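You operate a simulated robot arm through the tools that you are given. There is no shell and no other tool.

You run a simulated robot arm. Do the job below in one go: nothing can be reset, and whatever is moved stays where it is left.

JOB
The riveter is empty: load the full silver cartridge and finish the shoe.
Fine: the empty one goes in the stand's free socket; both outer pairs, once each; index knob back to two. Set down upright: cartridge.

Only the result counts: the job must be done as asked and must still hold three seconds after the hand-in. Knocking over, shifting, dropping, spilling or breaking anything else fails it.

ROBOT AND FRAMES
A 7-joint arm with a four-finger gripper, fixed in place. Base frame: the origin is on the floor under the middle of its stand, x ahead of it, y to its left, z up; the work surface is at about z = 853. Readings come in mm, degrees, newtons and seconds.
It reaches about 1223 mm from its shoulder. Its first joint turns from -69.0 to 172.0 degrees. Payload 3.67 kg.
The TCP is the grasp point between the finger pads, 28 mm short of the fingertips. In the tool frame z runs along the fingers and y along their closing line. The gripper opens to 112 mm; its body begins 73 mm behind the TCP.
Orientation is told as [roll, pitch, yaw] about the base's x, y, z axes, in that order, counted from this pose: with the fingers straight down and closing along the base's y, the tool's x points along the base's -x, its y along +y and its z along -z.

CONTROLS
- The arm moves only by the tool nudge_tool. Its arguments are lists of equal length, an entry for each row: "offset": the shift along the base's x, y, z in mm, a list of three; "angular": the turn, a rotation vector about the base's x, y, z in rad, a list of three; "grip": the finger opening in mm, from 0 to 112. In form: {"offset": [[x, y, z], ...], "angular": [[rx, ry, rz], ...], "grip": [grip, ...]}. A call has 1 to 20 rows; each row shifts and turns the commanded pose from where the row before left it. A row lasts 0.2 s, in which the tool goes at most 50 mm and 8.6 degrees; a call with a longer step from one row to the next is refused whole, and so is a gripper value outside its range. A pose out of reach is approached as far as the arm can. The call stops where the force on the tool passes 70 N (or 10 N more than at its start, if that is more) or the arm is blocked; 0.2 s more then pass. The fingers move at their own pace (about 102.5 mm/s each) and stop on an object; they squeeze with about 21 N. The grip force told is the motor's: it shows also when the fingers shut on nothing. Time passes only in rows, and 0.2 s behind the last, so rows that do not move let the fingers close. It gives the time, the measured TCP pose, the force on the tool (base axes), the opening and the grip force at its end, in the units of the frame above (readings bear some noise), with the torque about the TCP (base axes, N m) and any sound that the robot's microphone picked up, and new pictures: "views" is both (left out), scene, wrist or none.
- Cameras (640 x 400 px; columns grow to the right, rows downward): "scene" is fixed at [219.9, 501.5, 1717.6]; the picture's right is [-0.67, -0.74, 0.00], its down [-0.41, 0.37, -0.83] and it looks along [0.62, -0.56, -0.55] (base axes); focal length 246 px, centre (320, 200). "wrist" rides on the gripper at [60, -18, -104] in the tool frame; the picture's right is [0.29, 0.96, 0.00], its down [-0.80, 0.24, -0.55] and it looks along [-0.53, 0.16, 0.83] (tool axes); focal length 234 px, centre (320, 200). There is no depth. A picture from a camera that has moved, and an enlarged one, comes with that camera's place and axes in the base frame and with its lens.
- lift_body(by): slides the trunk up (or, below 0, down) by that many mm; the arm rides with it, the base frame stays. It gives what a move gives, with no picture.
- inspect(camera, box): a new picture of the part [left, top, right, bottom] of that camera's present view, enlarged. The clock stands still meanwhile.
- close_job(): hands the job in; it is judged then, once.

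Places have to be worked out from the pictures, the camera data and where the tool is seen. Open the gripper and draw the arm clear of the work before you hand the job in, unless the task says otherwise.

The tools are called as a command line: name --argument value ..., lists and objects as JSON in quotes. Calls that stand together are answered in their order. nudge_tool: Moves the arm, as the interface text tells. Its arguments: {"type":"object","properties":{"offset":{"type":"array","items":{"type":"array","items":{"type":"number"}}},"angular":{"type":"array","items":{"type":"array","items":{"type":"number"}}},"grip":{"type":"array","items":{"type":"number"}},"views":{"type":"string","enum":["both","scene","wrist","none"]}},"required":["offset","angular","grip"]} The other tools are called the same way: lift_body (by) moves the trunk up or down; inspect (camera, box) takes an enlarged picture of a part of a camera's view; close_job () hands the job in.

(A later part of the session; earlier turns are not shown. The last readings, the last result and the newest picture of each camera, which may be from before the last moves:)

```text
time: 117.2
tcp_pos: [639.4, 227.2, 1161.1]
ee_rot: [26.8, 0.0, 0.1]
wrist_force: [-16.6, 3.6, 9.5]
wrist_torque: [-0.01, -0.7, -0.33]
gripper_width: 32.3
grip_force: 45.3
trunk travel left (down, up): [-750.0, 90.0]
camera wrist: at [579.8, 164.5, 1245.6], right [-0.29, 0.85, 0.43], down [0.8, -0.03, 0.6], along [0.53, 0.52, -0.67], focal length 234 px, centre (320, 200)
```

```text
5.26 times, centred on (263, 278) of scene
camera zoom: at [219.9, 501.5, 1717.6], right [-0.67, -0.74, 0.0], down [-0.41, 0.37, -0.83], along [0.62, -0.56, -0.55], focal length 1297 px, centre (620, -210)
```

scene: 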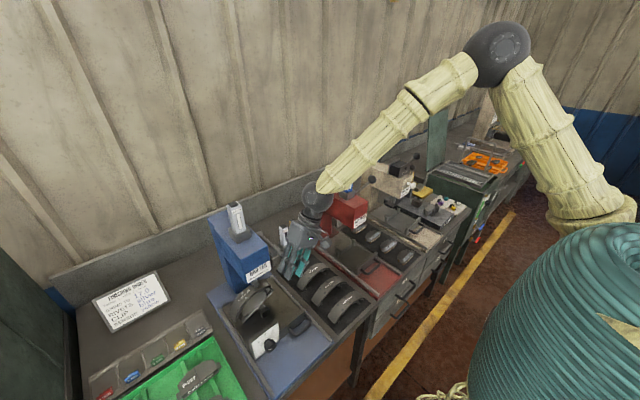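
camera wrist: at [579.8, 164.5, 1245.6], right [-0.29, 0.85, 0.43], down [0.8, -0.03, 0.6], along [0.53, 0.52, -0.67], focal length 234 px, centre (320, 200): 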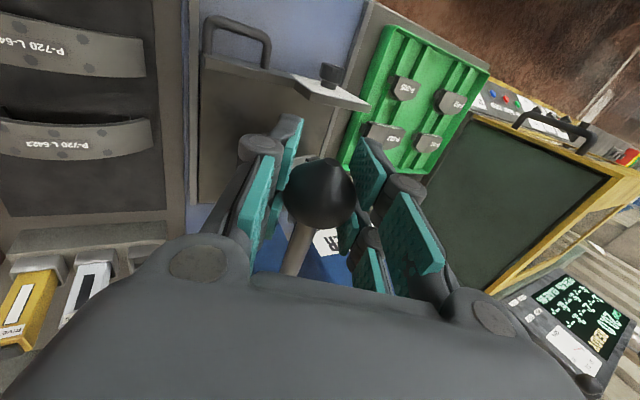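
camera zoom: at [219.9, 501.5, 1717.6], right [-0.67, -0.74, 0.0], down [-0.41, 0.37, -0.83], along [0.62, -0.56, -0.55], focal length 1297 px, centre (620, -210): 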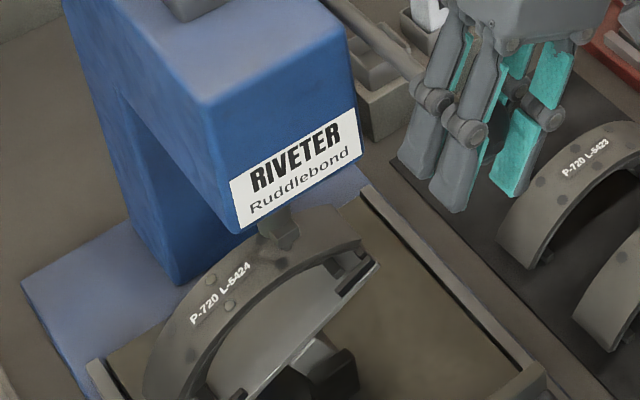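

The ram is just above/at the right-hand pair. No sound or stop yet, so I'll continue a bit further down.

nudge_tool --offset '[[-1, 0.3, -5], [0, 0, -5], [0.2, 0, -5], [0, 0, 0]]' --angular '[[0, 0, 0], [0, 0, 0], [0, 0, 0], [0, 0, 0]]' --grip '[20, 20, 20, 20]' --views "scene"

inspect --camera "scene" --box '[225, 265, 289, 315]'

```text
time: 118.2
tcp_pos: [640.1, 227.2, 1147.1]
ee_rot: [26.8, 0.0, 0.2]
wrist_force: [-12.3, 4.4, 9.0]
wrist_torque: [0.01, -0.83, -0.29]
gripper_width: 32.2
grip_force: 45.1
trunk travel left (down, up): [-750.0, 90.0]
```

scene: 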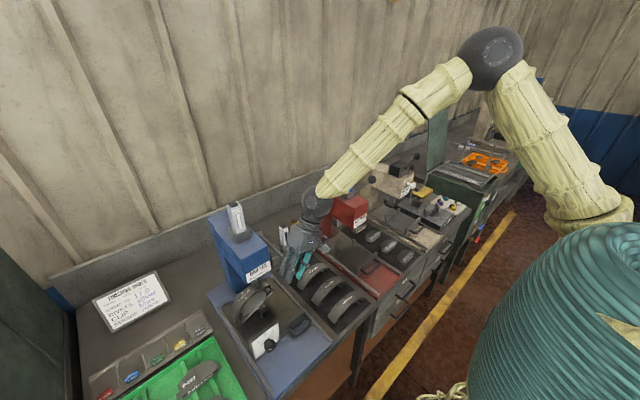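

```text
8.00 times, centred on (257, 290) of scene
camera zoom: at [219.9, 501.5, 1717.6], right [-0.67, -0.74, 0.0], down [-0.41, 0.37, -0.83], along [0.62, -0.56, -0.55], focal length 1971 px, centre (824, -520)
```

zoom: 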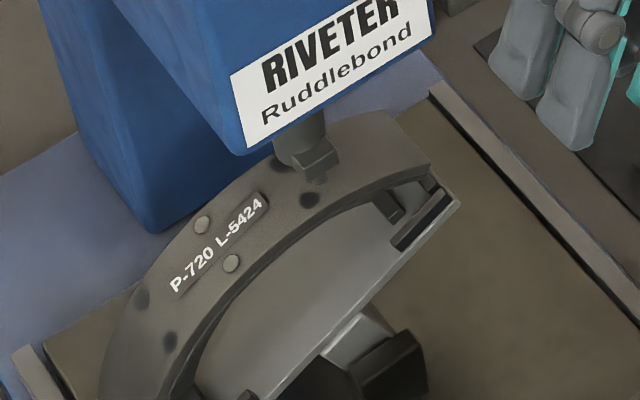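

The ram head is descending right over the right pair with a small gap left. Continuing down.

nudge_tool --offset '[[0.3, 0, -5], [0.5, 0, -5], [0.6, 0, -5], [0, 0, 0]]' --angular '[[0, 0, 0], [0, 0, 0], [0, 0, 0], [0, 0, 0]]' --grip '[20, 20, 20, 20]' --views "scene"

inspect --camera "scene" --box '[225, 265, 289, 315]'

```text
time: 119.2
tcp_pos: [640.7, 228.1, 1131.1]
ee_rot: [26.9, 0.0, 0.2]
wrist_force: [-12.3, 6.1, 10.0]
wrist_torque: [0.05, -0.84, -0.39]
gripper_width: 32.7
grip_force: 45.0
trunk travel left (down, up): [-750.0, 90.0]
```

scene: 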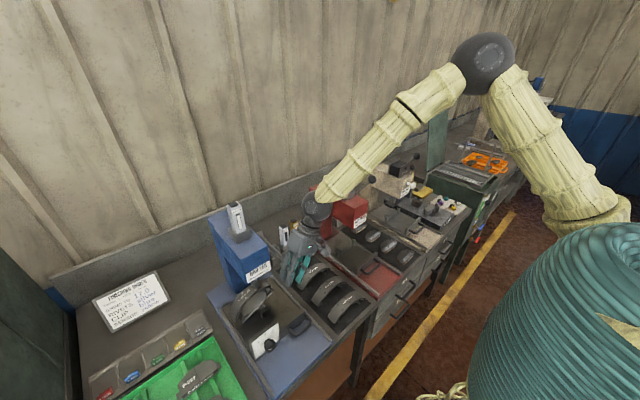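

```text
8.00 times, centred on (257, 290) of scene
camera zoom: at [219.9, 501.5, 1717.6], right [-0.67, -0.74, 0.0], down [-0.41, 0.37, -0.83], along [0.62, -0.56, -0.55], focal length 1971 px, centre (824, -520)
```

zoom: 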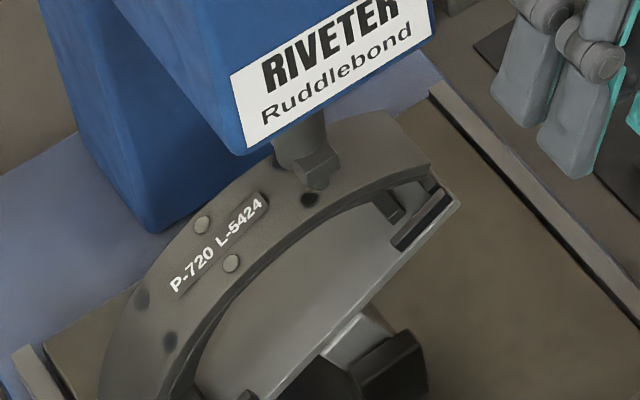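

Still going down freely; the ram is close to the lining. Continuing.

nudge_tool --offset '[[0.7, 0, -5], [0.8, 0, -5], [1, 0, -5], [0, 0, 0]]' --angular '[[0, 0, 0], [0, 0, 0], [0, 0, 0], [0, 0, 0]]' --grip '[20, 20, 20, 20]' --views "scene"

inspect --camera "scene" --box '[225, 265, 289, 315]'

```text
time: 120.2
tcp_pos: [644.1, 229.5, 1114.4]
ee_rot: [26.9, 0.0, 0.2]
wrist_force: [-13.3, 12.7, 10.6]
wrist_torque: [0.34, -0.97, -0.22]
gripper_width: 34.5
grip_force: 45.3
trunk travel left (down, up): [-750.0, 90.0]
```

scene: 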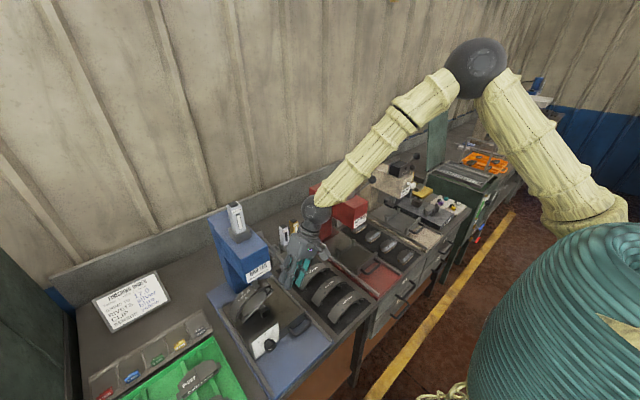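

```text
8.00 times, centred on (257, 290) of scene
camera zoom: at [219.9, 501.5, 1717.6], right [-0.67, -0.74, 0.0], down [-0.41, 0.37, -0.83], along [0.62, -0.56, -0.55], focal length 1971 px, centre (824, -520)
```

zoom: 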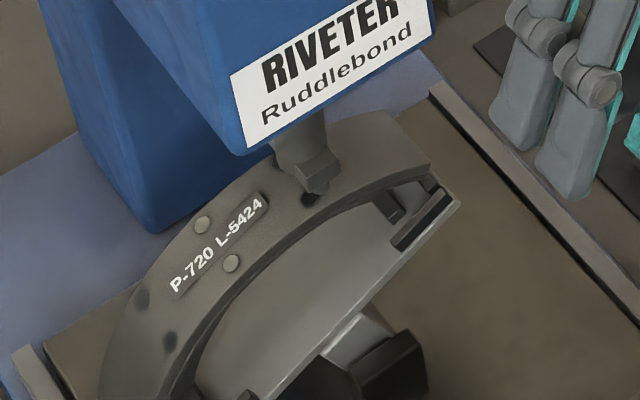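

Nearly touching the lining now. Continuing until I feel or hear the rivet stroke end.

nudge_tool --offset '[[1, 0.5, -5], [1.2, 0, -5], [1.3, 0, -5], [0, 0, 0]]' --angular '[[0, 0, 0], [0, 0, 0], [0, 0, 0], [0, 0, 0]]' --grip '[20, 20, 20, 20]' --views "scene"

inspect --camera "scene" --box '[225, 265, 289, 315]'

```text
time: 121.2
tcp_pos: [645.1, 231.7, 1099.4]
ee_rot: [26.6, 0.1, 0.3]
wrist_force: [-21.3, 40.0, 3.2]
wrist_torque: [-1.14, -0.34, 0.08]
gripper_width: 43.1
grip_force: 16.8
trunk travel left (down, up): [-750.0, 90.0]
```

scene: 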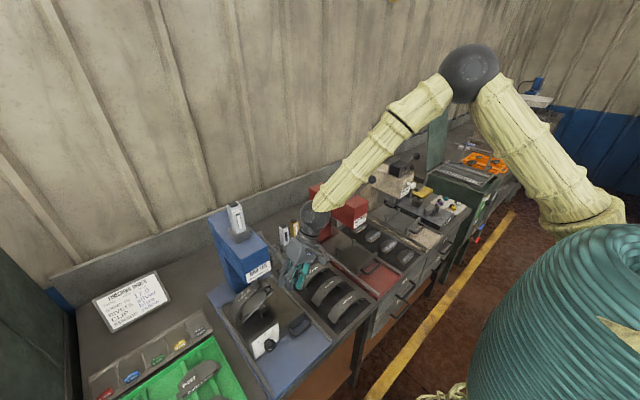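

```text
8.00 times, centred on (257, 290) of scene
camera zoom: at [219.9, 501.5, 1717.6], right [-0.67, -0.74, 0.0], down [-0.41, 0.37, -0.83], along [0.62, -0.56, -0.55], focal length 1971 px, centre (824, -520)
```

zoom: 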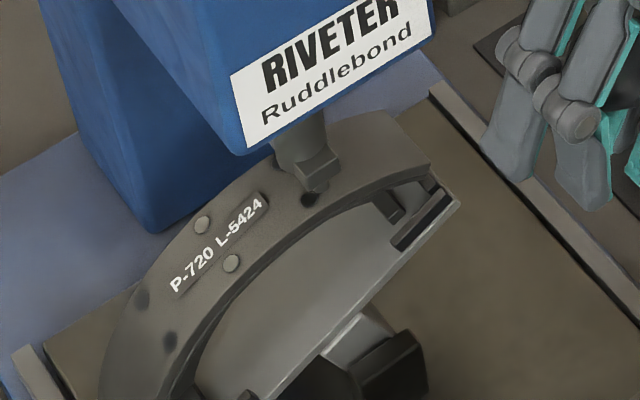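

The grip widened to 43 mm with 40 N sideways — the ball or rod is wedging the fingers. Let me look at the wrist view before doing anything else.

inspect --camera "wrist" --box '[200, 100, 440, 250]'

inspect --camera "scene" --box '[255, 210, 351, 300]'

```text
2.67 times, centred on (320, 175) of wrist
camera zoom: at [584.5, 168.8, 1184.5], right [-0.29, 0.85, 0.43], down [0.8, -0.03, 0.6], along [0.53, 0.52, -0.67], focal length 624 px, centre (320, 267)
```

zoom: 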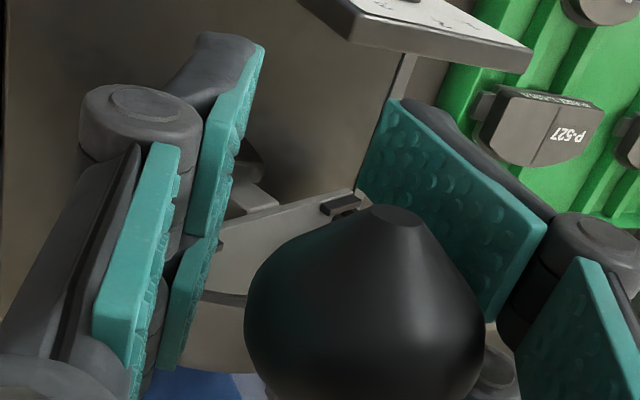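

```text
4.44 times, centred on (303, 255) of scene
camera zoom: at [219.9, 501.5, 1717.6], right [-0.67, -0.74, 0.0], down [-0.41, 0.37, -0.83], along [0.62, -0.56, -0.55], focal length 1095 px, centre (396, -44)
```

zoom: 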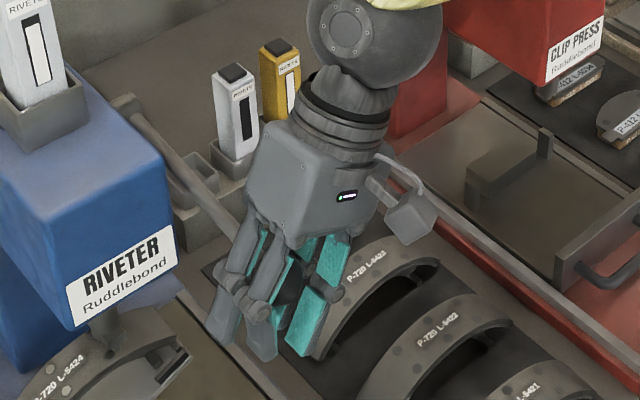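

The lever hit its end stop (ball ≈(640,225,1126), ≈−9°) and the hand overran it by ~27 mm, wedging the ball toward the palm. I'll open the fingers in place to relieve that and see what the lever does.

nudge_tool --offset '[[0, 0, 0], [0, 0, 0], [0, 0, 0]]' --angular '[[0, 0, 0], [0, 0, 0], [0, 0, 0]]' --grip '[60, 75, 75]' --views "both"

inspect --camera "wrist" --box '[200, 100, 440, 250]'

inspect --camera "scene" --box '[225, 265, 289, 315]'

```text
time: 122.0
tcp_pos: [649.7, 227.5, 1100.2]
ee_rot: [26.9, 0.0, 0.1]
wrist_force: [2.3, 7.1, 7.5]
wrist_torque: [-0.37, 0.23, -0.09]
gripper_width: 80.4
grip_force: 2.9
trunk travel left (down, up): [-750.0, 90.0]
camera wrist: at [588.6, 165.0, 1185.5], right [-0.29, 0.85, 0.43], down [0.8, -0.03, 0.6], along [0.53, 0.52, -0.67], focal length 234 px, centre (320, 200)
```

scene: 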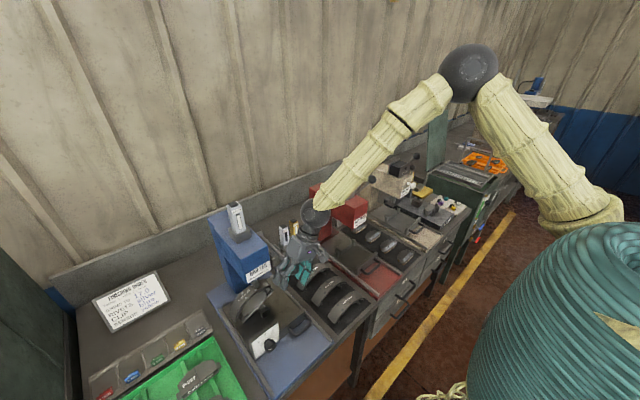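
wrist: 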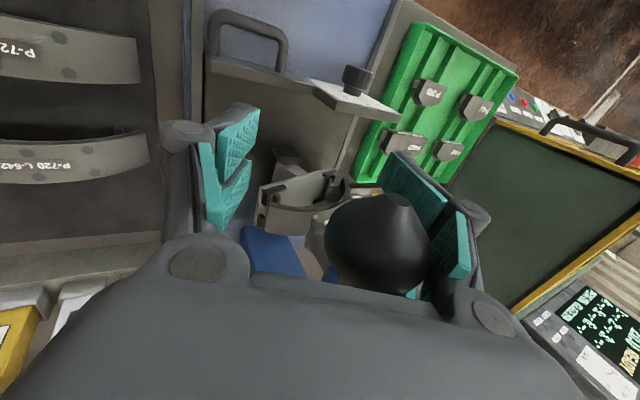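

```text
2.67 times, centred on (320, 175) of wrist
camera zoom: at [588.6, 165.0, 1185.5], right [-0.29, 0.85, 0.43], down [0.8, -0.03, 0.6], along [0.53, 0.52, -0.67], focal length 624 px, centre (320, 267)
```

zoom: 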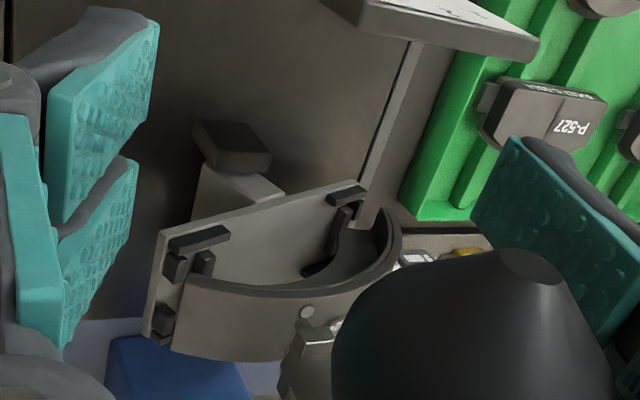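

```text
8.00 times, centred on (257, 290) of scene
camera zoom: at [219.9, 501.5, 1717.6], right [-0.67, -0.74, 0.0], down [-0.41, 0.37, -0.83], along [0.62, -0.56, -0.55], focal length 1971 px, centre (824, -520)
```

zoom: 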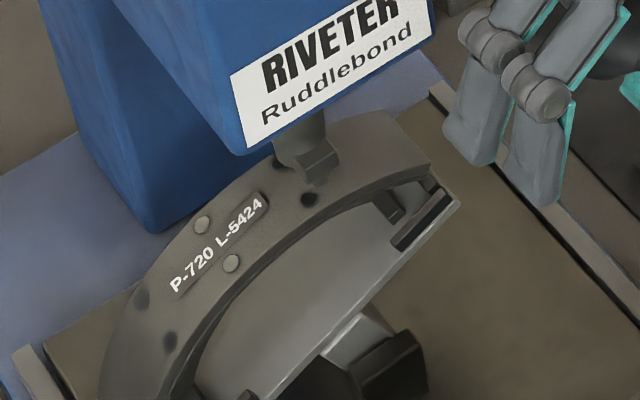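

The lever is spring-returning (it rose a few degrees and rests under the hand); during the stroke the ram came down to z≈1004, i.e. onto the lining. I'll open fully and let the lever rise with the hand along its arc, then inspect the pair for rivet heads.

nudge_tool --offset '[[0, 0, 0], [0.2, 0, 16.4], [1.5, 0, 16.4], [3, 0, 16.1], [4.4, 0, 15.8], [5.7, 0, 15.4], [7.1, 0, 14.8], [0, 0, 0]]' --angular '[[0, 0, 0], [0, 0, 0], [0, 0, 0], [0, 0, 0], [0, 0, 0], [0, 0, 0], [0, 0, 0], [0, 0, 0]]' --grip '[112, 112, 112, 112, 112, 112, 112, 112]' --views "both"

inspect --camera "scene" --box '[225, 265, 289, 315]'

```text
time: 123.8
tcp_pos: [671.2, 229.6, 1194.6]
ee_rot: [26.7, 0.0, 0.1]
wrist_force: [-0.5, 2.1, 3.8]
wrist_torque: [-0.17, 0.03, -0.07]
gripper_width: 111.8
grip_force: 0.0
trunk travel left (down, up): [-750.0, 90.0]
camera wrist: at [610.8, 165.5, 1279.4], right [-0.29, 0.85, 0.43], down [0.8, -0.03, 0.6], along [0.53, 0.52, -0.67], focal length 234 px, centre (320, 200)
```

scene: 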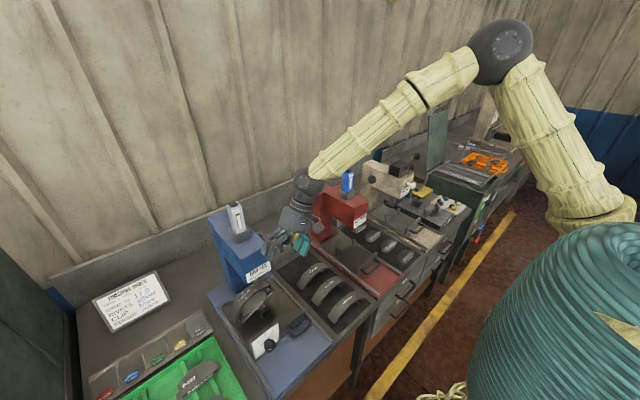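
wrist: 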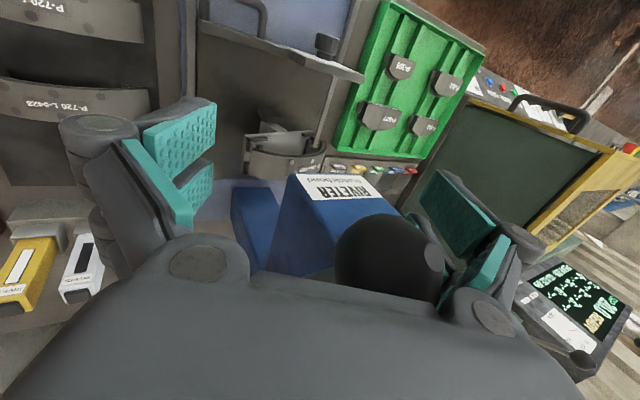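

```text
8.00 times, centred on (257, 290) of scene
camera zoom: at [219.9, 501.5, 1717.6], right [-0.67, -0.74, 0.0], down [-0.41, 0.37, -0.83], along [0.62, -0.56, -0.55], focal length 1971 px, centre (824, -520)
```

zoom: 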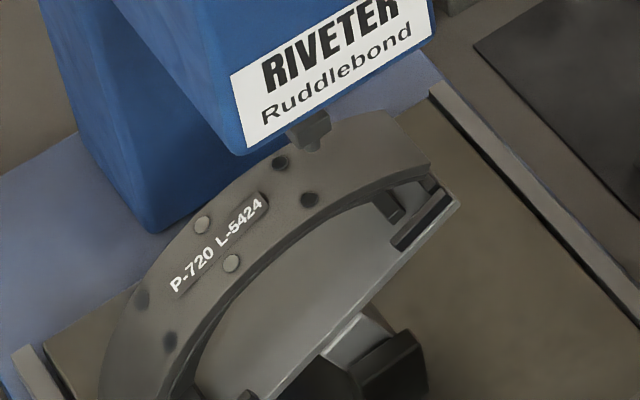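

The ram has risen; I'll zoom right in on the right-hand pair to see whether rivets are in.

inspect --camera "scene" --box '[242, 278, 274, 302]'

inspect --camera "wrist" --box '[230, 110, 350, 190]'

```text
16.00 times, centred on (258, 290) of scene
camera zoom: at [219.9, 501.5, 1717.6], right [-0.67, -0.74, 0.0], down [-0.41, 0.37, -0.83], along [0.62, -0.56, -0.55], focal length 3942 px, centre (1312, -1240)
```

zoom: 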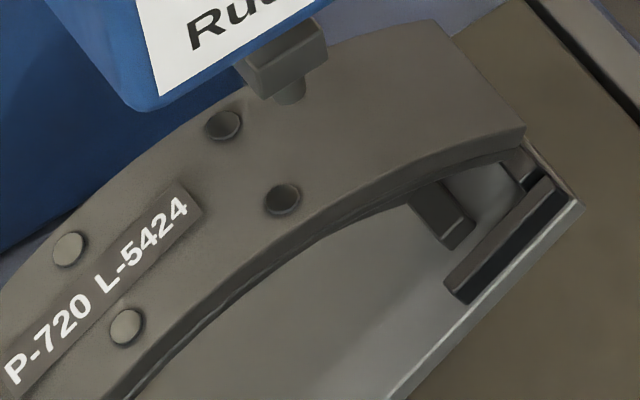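

```text
5.00 times, centred on (290, 150) of wrist
camera zoom: at [610.8, 165.5, 1279.4], right [-0.29, 0.85, 0.43], down [0.8, -0.03, 0.6], along [0.53, 0.52, -0.67], focal length 1171 px, centre (470, 450)
```

zoom: 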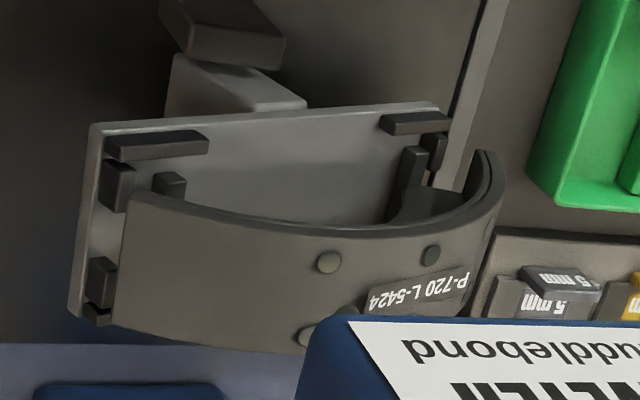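

In the scene the right pair still look like open holes, while the wrist view is ambiguous. I'll enlarge the wrist view of the shoe further.

inspect --camera "wrist" --box '[284, 150, 332, 180]'

inspect --camera "scene" --box '[248, 278, 264, 294]'

inspect --camera "scene" --box '[230, 290, 254, 314]'

```text
13.33 times, centred on (308, 165) of wrist
camera zoom: at [610.8, 165.5, 1279.4], right [-0.29, 0.85, 0.43], down [0.8, -0.03, 0.6], along [0.53, 0.52, -0.67], focal length 3122 px, centre (480, 667)
```

zoom: 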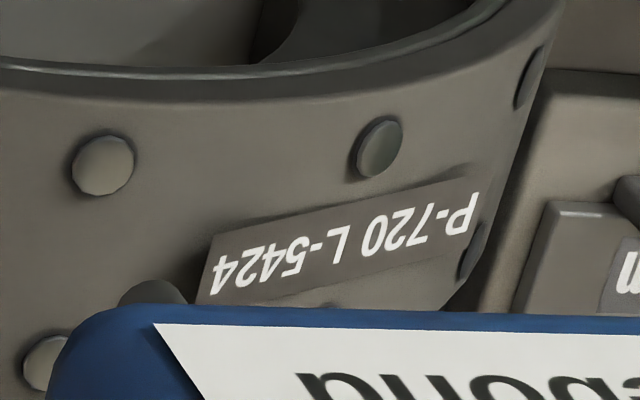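

```text
16.00 times, centred on (256, 286) of scene
camera zoom: at [219.9, 501.5, 1717.6], right [-0.67, -0.74, 0.0], down [-0.41, 0.37, -0.83], along [0.62, -0.56, -0.55], focal length 3942 px, centre (1344, -1176)
```

zoom: 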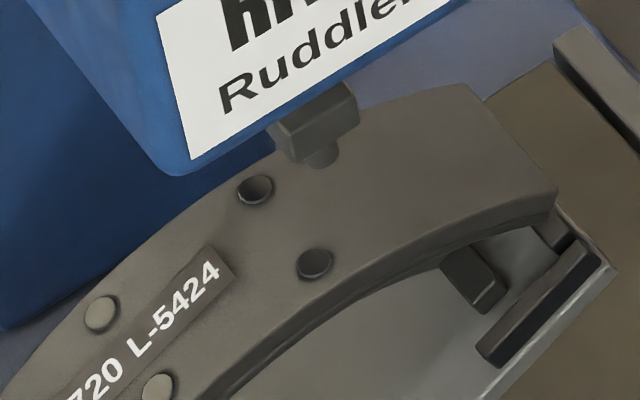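

```text
16.00 times, centred on (242, 302) of scene
camera zoom: at [219.9, 501.5, 1717.6], right [-0.67, -0.74, 0.0], down [-0.41, 0.37, -0.83], along [0.62, -0.56, -0.55], focal length 3942 px, centre (1568, -1432)
```

zoom: 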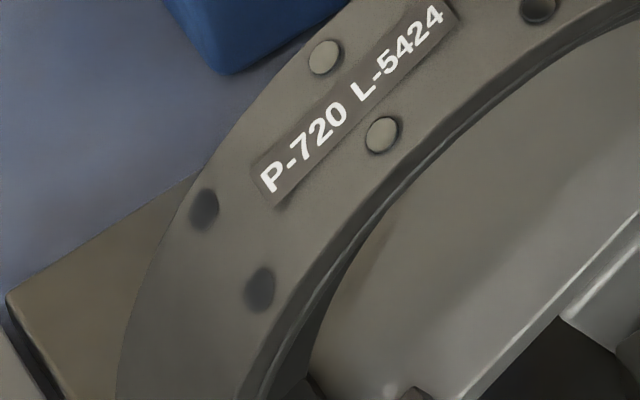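

Clear now: the right pair carry raised rivet heads (discs), whereas the left pair are still dark holes — stroke one is done. I'll let the lever up the rest of its arc and then withdraw.

nudge_tool --offset '[[8.3, 0, 14.1], [9.6, 0, 13.3], [10.6, 0, 12.5], [11.7, 0, 11.5], [9, 0, 9], [9, 0, 10], [0, 0, 0]]' --angular '[[0, 0, 0], [0, 0, 0], [0, 0, 0], [0, 0, 0], [0, 0, 0], [0, 0, 0], [0, 0, 0]]' --grip '[112, 112, 112, 112, 112, 112, 112]' --views "both"

inspect --camera "scene" --box '[215, 180, 311, 276]'

```text
time: 125.5
tcp_pos: [728.8, 226.4, 1265.3]
ee_rot: [26.8, 0.1, 0.1]
wrist_force: [0.2, 0.2, 0.5]
wrist_torque: [0.0, 0.02, 0.01]
gripper_width: 111.9
grip_force: 0.0
trunk travel left (down, up): [-750.0, 90.0]
camera wrist: at [669.0, 164.7, 1350.1], right [-0.29, 0.85, 0.43], down [0.8, -0.03, 0.6], along [0.53, 0.52, -0.67], focal length 234 px, centre (320, 200)
```

scene: 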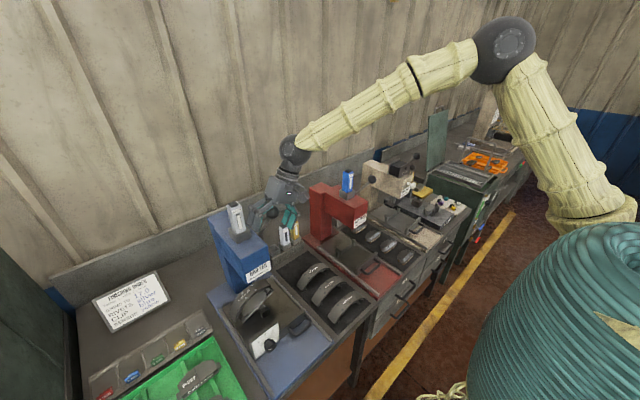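
wrist: 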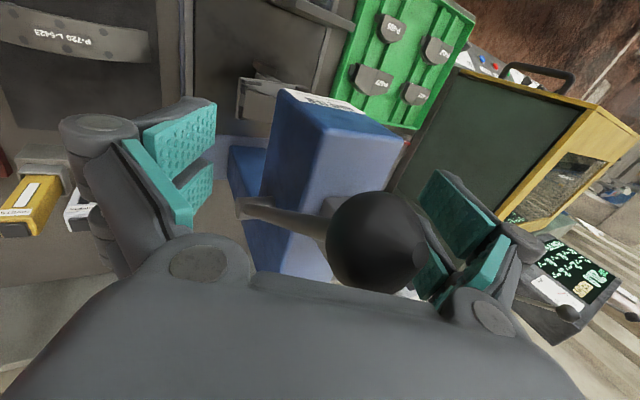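

```text
4.17 times, centred on (263, 228) of scene
camera zoom: at [219.9, 501.5, 1717.6], right [-0.67, -0.74, 0.0], down [-0.41, 0.37, -0.83], along [0.62, -0.56, -0.55], focal length 1026 px, centre (558, 83)
```

zoom: 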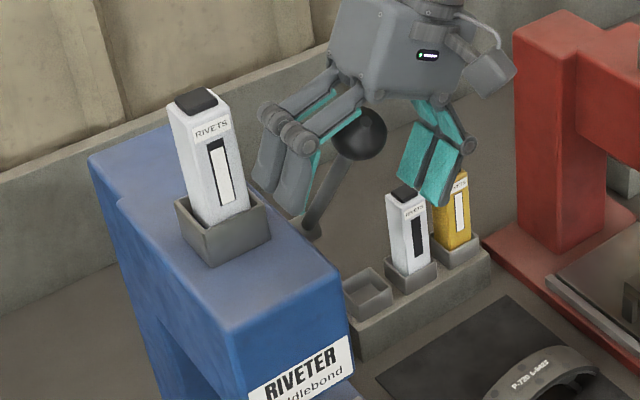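

The lever is back at its rest angle and nothing is touching. I'll withdraw along the hand's axis, up and to −y, clear of the ball.

nudge_tool --offset '[[0, -16, 32], [0, -18, 36], [0, -18, 36], [-10, -18, 20], [0, 0, 0]]' --angular '[[0, 0, 0], [0, 0, 0], [0, 0, 0], [0, 0, 0], [0, 0, 0]]' --grip '[112, 112, 112, 90, 70]' --views "scene"

inspect --camera "scene" --box '[200, 170, 328, 350]'

```text
time: 126.7
tcp_pos: [720.5, 157.7, 1389.7]
ee_rot: [26.8, 0.1, 0.1]
wrist_force: [-0.3, 0.6, -0.5]
wrist_torque: [-0.04, 0.0, -0.01]
gripper_width: 70.0
grip_force: 0.0
trunk travel left (down, up): [-750.0, 90.0]
```

scene: 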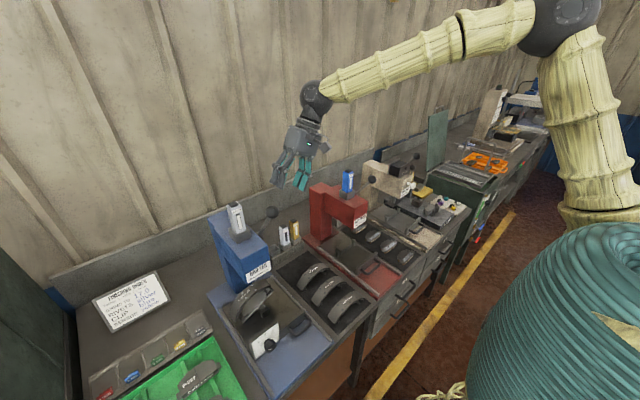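

```text
2.22 times, centred on (264, 260) of scene
camera zoom: at [219.9, 501.5, 1717.6], right [-0.67, -0.74, 0.0], down [-0.41, 0.37, -0.83], along [0.62, -0.56, -0.55], focal length 548 px, centre (444, 67)
```

zoom: 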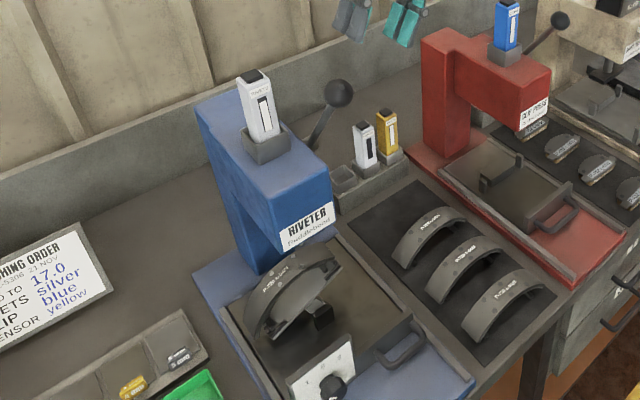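

Everything is in order: hopper cartridge upright, stand intact, lever up. Now the knob to 3: I'll go back in front of it with the same posture (yaw 0, leaning), lowering the trunk again.

nudge_tool --offset '[[-45, 0, 0], [-45, 10, 0], [-42, 15, 0], [0, 0, 0]]' --angular '[[0, 0, 0], [0, 0, 0], [0, 0, 0], [0, 0, 0]]' --grip '[52, 52, 52, 52]' --views "none"

lift_body --by -370

nudge_tool --offset '[[0, 20, 0], [0, 0, 0]]' --angular '[[0.05, 0, 0], [0, 0, 0]]' --grip '[52, 52]' --views "both"

inspect --camera "wrist" --box '[256, 110, 384, 200]'

```text
time: 127.7
tcp_pos: [590.4, 182.3, 1386.8]
ee_rot: [27.0, 0.2, 0.1]
wrist_force: [-0.2, -0.8, -0.2]
wrist_torque: [0.04, 0.03, -0.02]
gripper_width: 52.1
grip_force: 0.0
trunk travel left (down, up): [-750.0, 90.0]
```

```text
time: 131.2
tcp_pos: [588.8, 183.5, 1018.3]
ee_rot: [26.8, 0.1, 0.1]
wrist_force: [0.0, 0.0, -0.7]
wrist_torque: [0.02, 0.0, -0.01]
gripper_width: 51.9
grip_force: 0.1
trunk travel left (down, up): [-380.0, 460.0]
```

```text
time: 131.8
tcp_pos: [590.9, 204.2, 1018.5]
ee_rot: [29.7, 0.0, 0.1]
wrist_force: [0.1, -0.1, 0.4]
wrist_torque: [0.0, 0.0, 0.03]
gripper_width: 52.0
grip_force: 0.0
trunk travel left (down, up): [-380.0, 460.0]
camera wrist: at [529.9, 137.0, 1100.3], right [-0.29, 0.83, 0.47], down [0.8, -0.06, 0.6], along [0.53, 0.55, -0.64], focal length 234 px, centre (320, 200)
```

scene: 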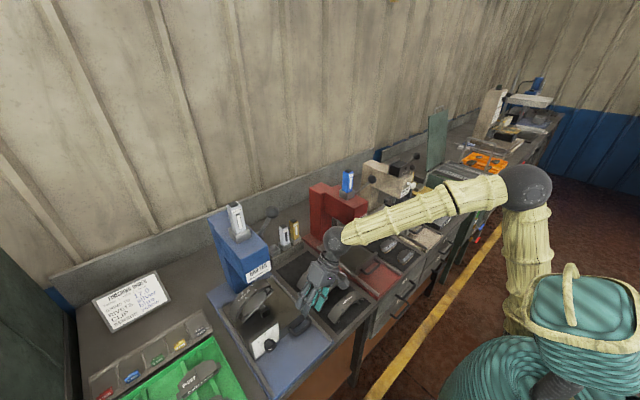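
wrist: 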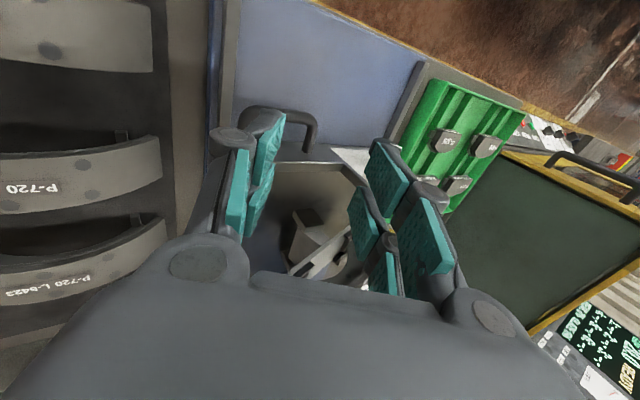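

```text
4.44 times, centred on (320, 155) of wrist
camera zoom: at [529.9, 137.0, 1100.3], right [-0.29, 0.83, 0.47], down [0.8, -0.06, 0.6], along [0.53, 0.55, -0.64], focal length 1041 px, centre (320, 400)
```

zoom: 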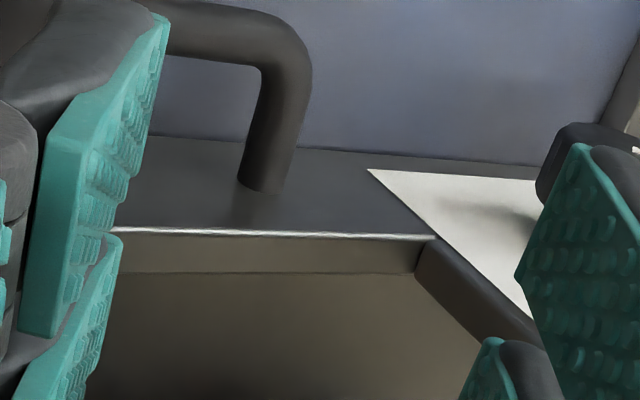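

Posture is good. I'll move over to the approach line for a 25° lean grip: about 100 mm from the knob along the finger axis.

nudge_tool --offset '[[0, 36, 0], [0, 36, 0], [0, 37, -2], [0, 0, 0]]' --angular '[[-0.03, 0, 0], [-0.03, 0, 0], [-0.022, 0, 0], [0, 0, 0]]' --grip '[52, 52, 52, 52]' --views "both"

inspect --camera "wrist" --box '[256, 90, 384, 190]'

inspect --camera "scene" --box '[245, 300, 309, 360]'

```text
time: 132.8
tcp_pos: [589.6, 312.4, 1017.9]
ee_rot: [24.9, 0.1, 0.1]
wrist_force: [0.3, 0.6, 1.0]
wrist_torque: [-0.04, -0.03, 0.0]
gripper_width: 52.1
grip_force: 0.0
trunk travel left (down, up): [-380.0, 460.0]
camera wrist: at [529.9, 252.7, 1103.9], right [-0.29, 0.87, 0.41], down [0.8, -0.02, 0.6], along [0.53, 0.5, -0.69], focal length 234 px, centre (320, 200)
```

scene: 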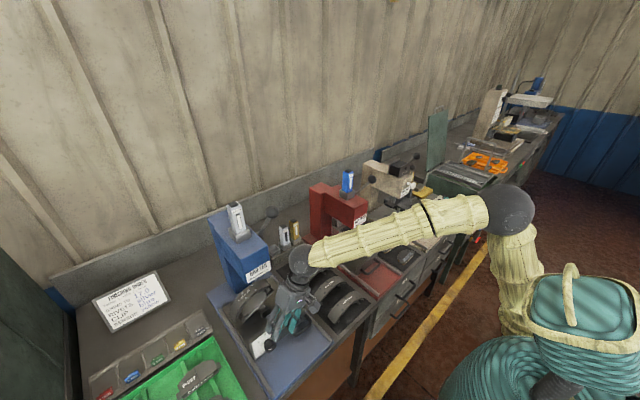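
wrist: 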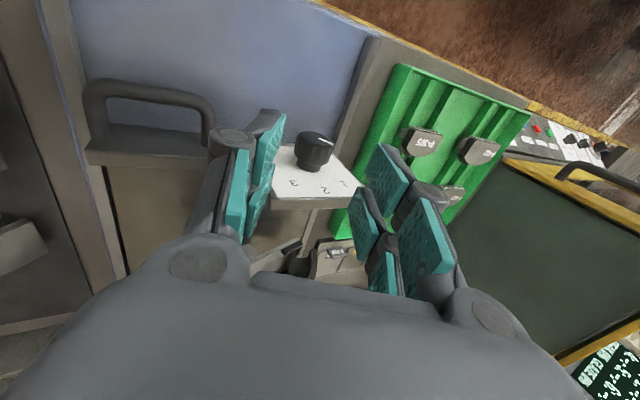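

```text
4.00 times, centred on (320, 140) of wrist
camera zoom: at [529.9, 252.7, 1103.9], right [-0.29, 0.87, 0.41], down [0.8, -0.02, 0.6], along [0.53, 0.5, -0.69], focal length 937 px, centre (320, 440)
```

zoom: 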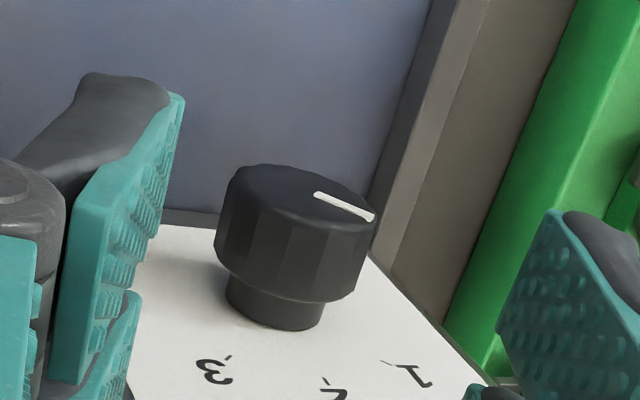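

```text
6.67 times, centred on (277, 330) of scene
camera zoom: at [219.9, 501.5, 1717.6], right [-0.67, -0.74, 0.0], down [-0.41, 0.37, -0.83], along [0.62, -0.56, -0.55], focal length 1642 px, centre (607, -667)
```

zoom: 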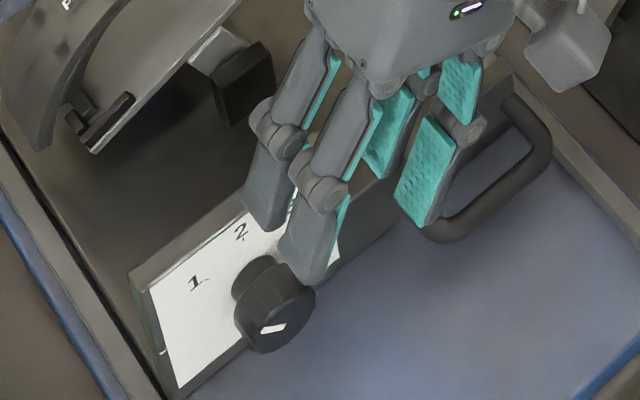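

Pointer still at 1; the knob is centred on the approach line (≈102 mm ahead). I'll advance 96 mm along the finger axis.

nudge_tool --offset '[[1, 12, -26], [0, 12, -26], [0, 9, -19.5], [0, 6.8, -15], [0, 0, 0]]' --angular '[[0, 0, 0], [0, 0, 0], [0, 0, 0], [0, 0, 0], [0, 0, 0]]' --grip '[52, 52, 52, 52, 52]' --views "wrist"

inspect --camera "wrist" --box '[220, 110, 420, 235]'

```text
time: 134.0
tcp_pos: [588.4, 352.8, 931.0]
ee_rot: [25.0, 0.1, 0.1]
wrist_force: [0.0, 0.0, 0.2]
wrist_torque: [0.01, -0.05, 0.0]
gripper_width: 52.0
grip_force: 0.1
trunk travel left (down, up): [-380.0, 460.0]
camera wrist: at [529.6, 292.8, 1017.4], right [-0.29, 0.87, 0.4], down [0.8, -0.01, 0.6], along [0.53, 0.5, -0.69], focal length 234 px, centre (320, 200)
```

wrist: 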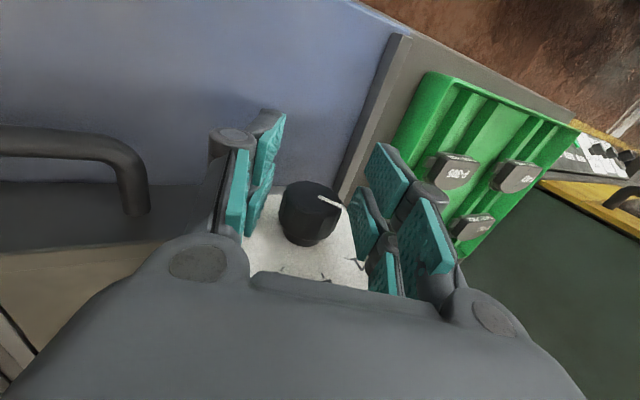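

```text
3.20 times, centred on (320, 172) of wrist
camera zoom: at [529.6, 292.8, 1017.4], right [-0.29, 0.87, 0.4], down [0.8, -0.01, 0.6], along [0.53, 0.5, -0.69], focal length 749 px, centre (320, 288)
```

zoom: 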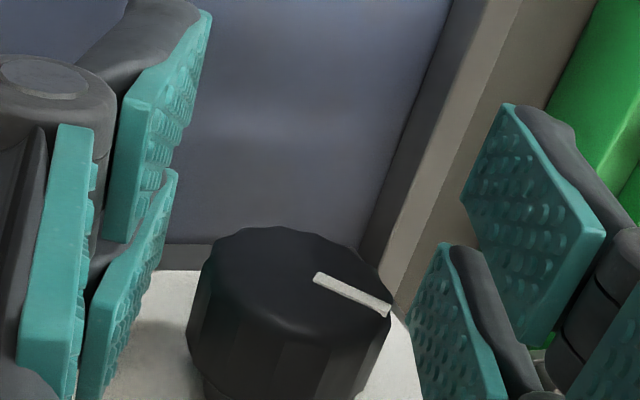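

Aligned. I'll close on the knob and check load.

nudge_tool --offset '[[0, 0, 0], [0, 0, 0], [0, 0, 0], [0, 0, 0]]' --angular '[[0, 0, 0], [0, 0, 0], [0, 0, 0], [0, 0, 0]]' --grip '[40, 15, 15, 15]' --views "wrist"

```text
time: 135.0
tcp_pos: [589.7, 352.7, 931.0]
ee_rot: [24.9, 0.1, 0.1]
wrist_force: [-1.5, -2.8, -2.1]
wrist_torque: [-0.04, 0.05, -0.11]
gripper_width: 32.2
grip_force: 45.4
trunk travel left (down, up): [-380.0, 460.0]
camera wrist: at [529.6, 292.5, 1017.3], right [-0.29, 0.87, 0.4], down [0.8, -0.01, 0.6], along [0.53, 0.5, -0.69], focal length 234 px, centre (320, 200)
```

wrist: 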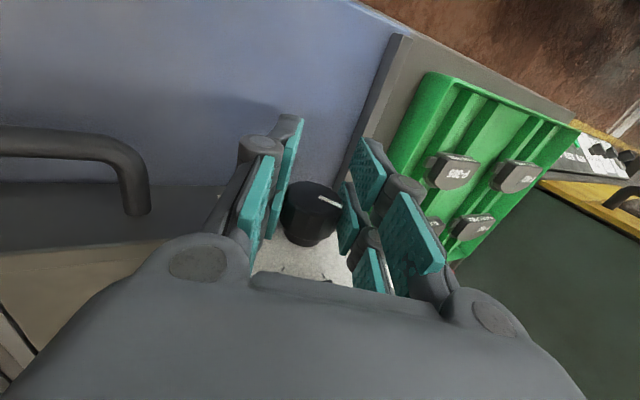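

Very little side load, so the centre is right. I'll rotate +31° (25°→56° lean) in 4° rows, arcing about the knob centre.

nudge_tool --offset '[[0, -0.37, -0.19], [0, -0.36, -0.22], [0, -0.34, -0.24], [0, -0.33, -0.26], [0, -0.3, -0.29], [0, -0.29, -0.3], [0, -0.26, -0.33], [0, -0.18, -0.25], [0, 0, 0]]' --angular '[[0.0698, 0, 0], [0.0698, 0, 0], [0.0698, 0, 0], [0.0698, 0, 0], [0.0698, 0, 0], [0.0698, 0, 0], [0.0698, 0, 0], [0.0524, 0, 0], [0, 0, 0]]' --grip '[15, 15, 15, 15, 15, 15, 15, 15, 15]' --views "both"

inspect --camera "wrist" --box '[220, 110, 420, 235]'

```text
time: 137.0
tcp_pos: [590.0, 350.5, 927.7]
ee_rot: [56.0, -0.1, 0.1]
wrist_force: [1.9, 14.7, 12.7]
wrist_torque: [0.16, -0.08, 0.54]
gripper_width: 32.5
grip_force: 44.8
trunk travel left (down, up): [-380.0, 460.0]
camera wrist: at [529.0, 253.8, 971.5], right [-0.29, 0.53, 0.79], down [0.8, -0.32, 0.51], along [0.53, 0.78, -0.33], focal length 234 px, centre (320, 200)
```

scene: 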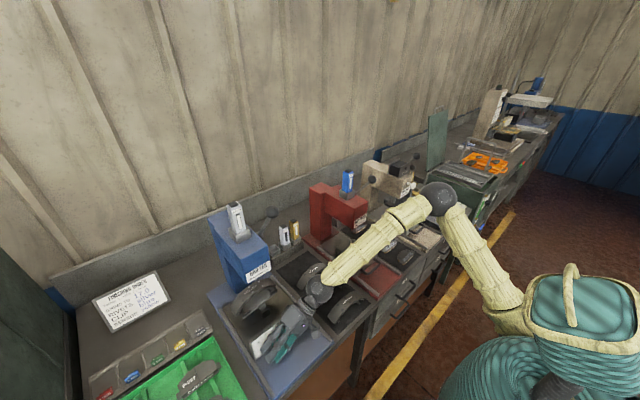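
wrist: 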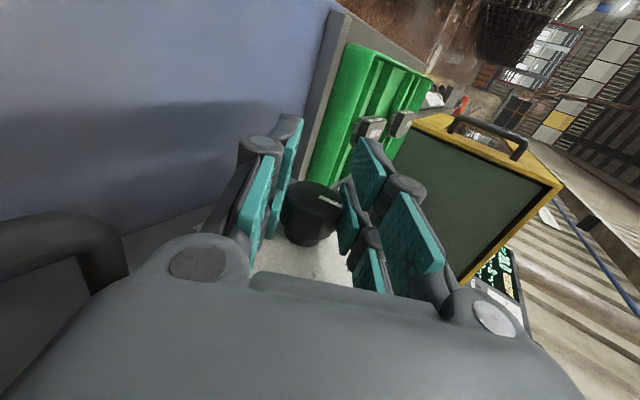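

```text
3.20 times, centred on (320, 172) of wrist
camera zoom: at [529.0, 253.8, 971.5], right [-0.29, 0.53, 0.79], down [0.8, -0.32, 0.51], along [0.53, 0.78, -0.33], focal length 749 px, centre (320, 288)
```

zoom: 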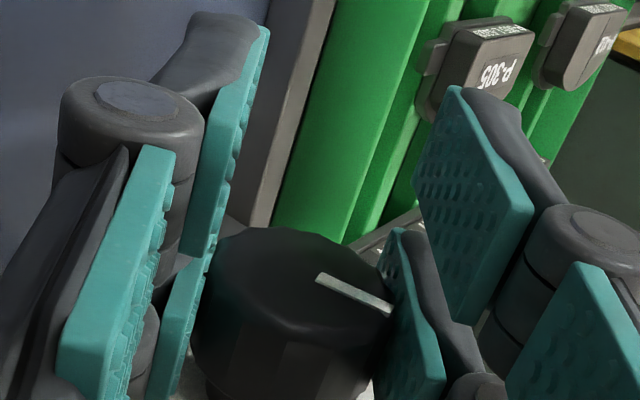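

The knob followed 31°. I'll open, swing the open hand back about the knob to 25° lean, and read where the pointer now stands.

nudge_tool --offset '[[0, 0, 0], [0, 0, 0], [0, 0.36, 0.52], [0, 0.55, 0.6], [0, 0.6, 0.57], [0, 0.66, 0.5], [0, 0.26, 0.1], [0, 0, 0]]' --angular '[[0, 0, 0], [0, 0, 0], [-0.1, 0, 0], [-0.13, 0, 0], [-0.13, 0, 0], [-0.13, 0, 0], [-0.05, 0, 0], [0, 0, 0]]' --grip '[52, 52, 52, 52, 52, 52, 52, 52]' --views "both"

inspect --camera "wrist" --box '[220, 110, 420, 235]'

inspect --camera "scene" --box '[215, 260, 311, 356]'

```text
time: 138.8
tcp_pos: [591.1, 351.5, 929.6]
ee_rot: [25.1, 0.1, 0.0]
wrist_force: [-1.0, -0.2, -0.1]
wrist_torque: [0.0, 0.0, -0.02]
gripper_width: 52.1
grip_force: 0.1
trunk travel left (down, up): [-380.0, 460.0]
camera wrist: at [530.1, 291.9, 1016.6], right [-0.29, 0.87, 0.41], down [0.8, -0.02, 0.6], along [0.53, 0.5, -0.69], focal length 234 px, centre (320, 200)
```

scene: 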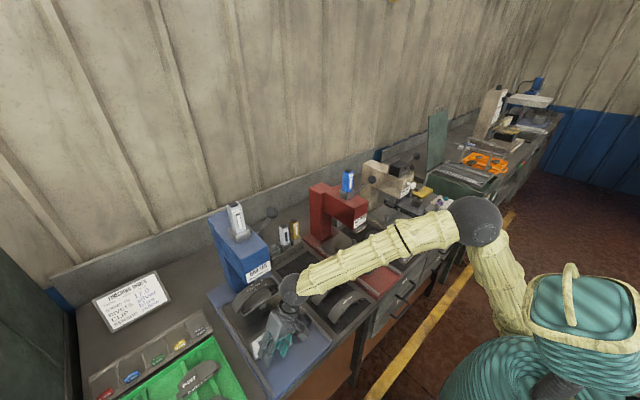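
wrist: 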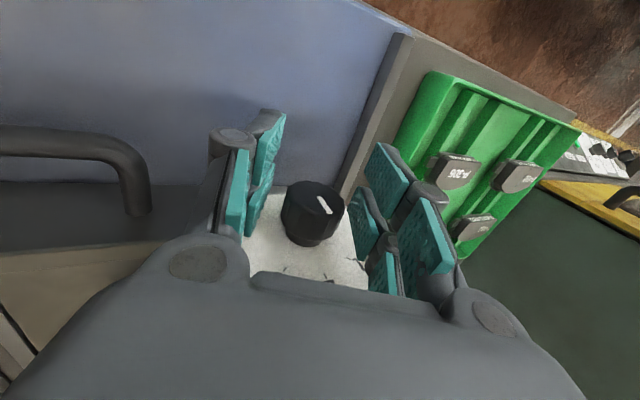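

```text
3.20 times, centred on (320, 172) of wrist
camera zoom: at [530.1, 291.9, 1016.6], right [-0.29, 0.87, 0.41], down [0.8, -0.02, 0.6], along [0.53, 0.5, -0.69], focal length 749 px, centre (320, 288)
```

zoom: 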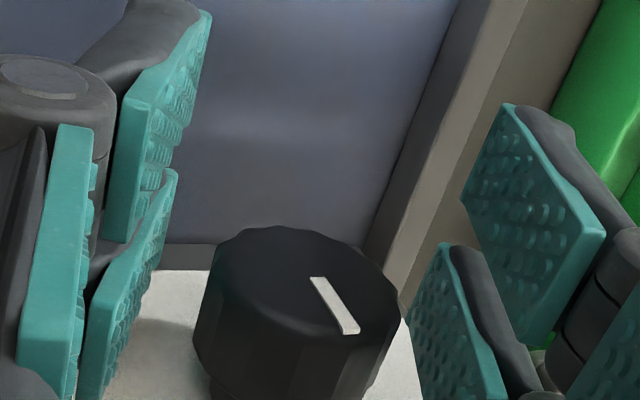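

```text
4.17 times, centred on (263, 308) of scene
camera zoom: at [219.9, 501.5, 1717.6], right [-0.67, -0.74, 0.0], down [-0.41, 0.37, -0.83], along [0.62, -0.56, -0.55], focal length 1026 px, centre (558, -250)
```

zoom: 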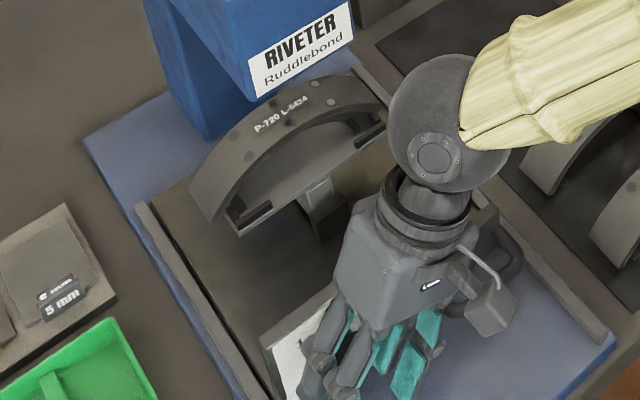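

The pointer snapped to exactly 2 and the shoe is level again — the knob has detents. I'll regrip here and turn another +31° toward 3.

nudge_tool --offset '[[0, 1.2, 0.6], [0, 0, 0], [0, 0, 0], [0, 0, 0]]' --angular '[[0, 0, 0], [0, 0, 0], [0, 0, 0], [0, 0, 0]]' --grip '[45, 15, 15, 15]' --views "none"

nudge_tool --offset '[[0, -0.37, -0.19], [0, -0.36, -0.22], [0, -0.34, -0.24], [0, -0.33, -0.26], [0, -0.3, -0.29], [0, -0.29, -0.3], [0, -0.26, -0.33], [0, -0.18, -0.25], [0, 0, 0]]' --angular '[[0.0698, 0, 0], [0.0698, 0, 0], [0.0698, 0, 0], [0.0698, 0, 0], [0.0698, 0, 0], [0.0698, 0, 0], [0.0698, 0, 0], [0.0524, 0, 0], [0, 0, 0]]' --grip '[15, 15, 15, 15, 15, 15, 15, 15, 15]' --views "wrist"

inspect --camera "wrist" --box '[220, 110, 420, 235]'

```text
time: 139.8
tcp_pos: [590.4, 351.5, 929.3]
ee_rot: [25.0, 0.1, 0.1]
wrist_force: [-0.1, -7.7, -4.6]
wrist_torque: [-0.04, -0.08, -0.3]
gripper_width: 32.2
grip_force: 44.9
trunk travel left (down, up): [-380.0, 460.0]
```

```text
time: 141.8
tcp_pos: [590.7, 350.4, 928.4]
ee_rot: [56.2, 0.0, 0.1]
wrist_force: [-1.7, -16.5, -5.4]
wrist_torque: [-0.04, 0.59, -0.2]
gripper_width: 32.1
grip_force: 44.8
trunk travel left (down, up): [-380.0, 460.0]
camera wrist: at [530.2, 254.0, 971.4], right [-0.29, 0.53, 0.8], down [0.8, -0.32, 0.51], along [0.53, 0.78, -0.33], focal length 234 px, centre (320, 200)
```

wrist: 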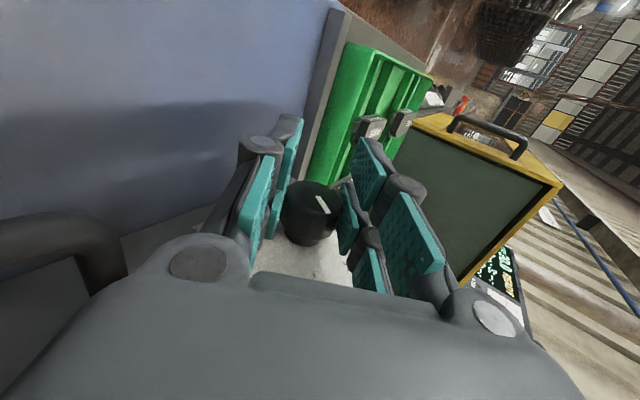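

```text
3.20 times, centred on (320, 172) of wrist
camera zoom: at [530.2, 254.0, 971.4], right [-0.29, 0.53, 0.8], down [0.8, -0.32, 0.51], along [0.53, 0.78, -0.33], focal length 749 px, centre (320, 288)
```

zoom: 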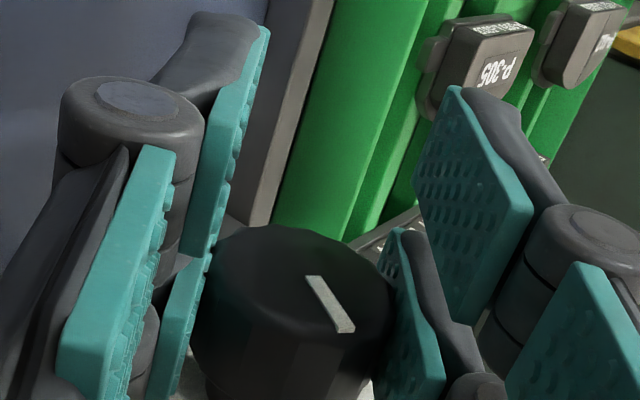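

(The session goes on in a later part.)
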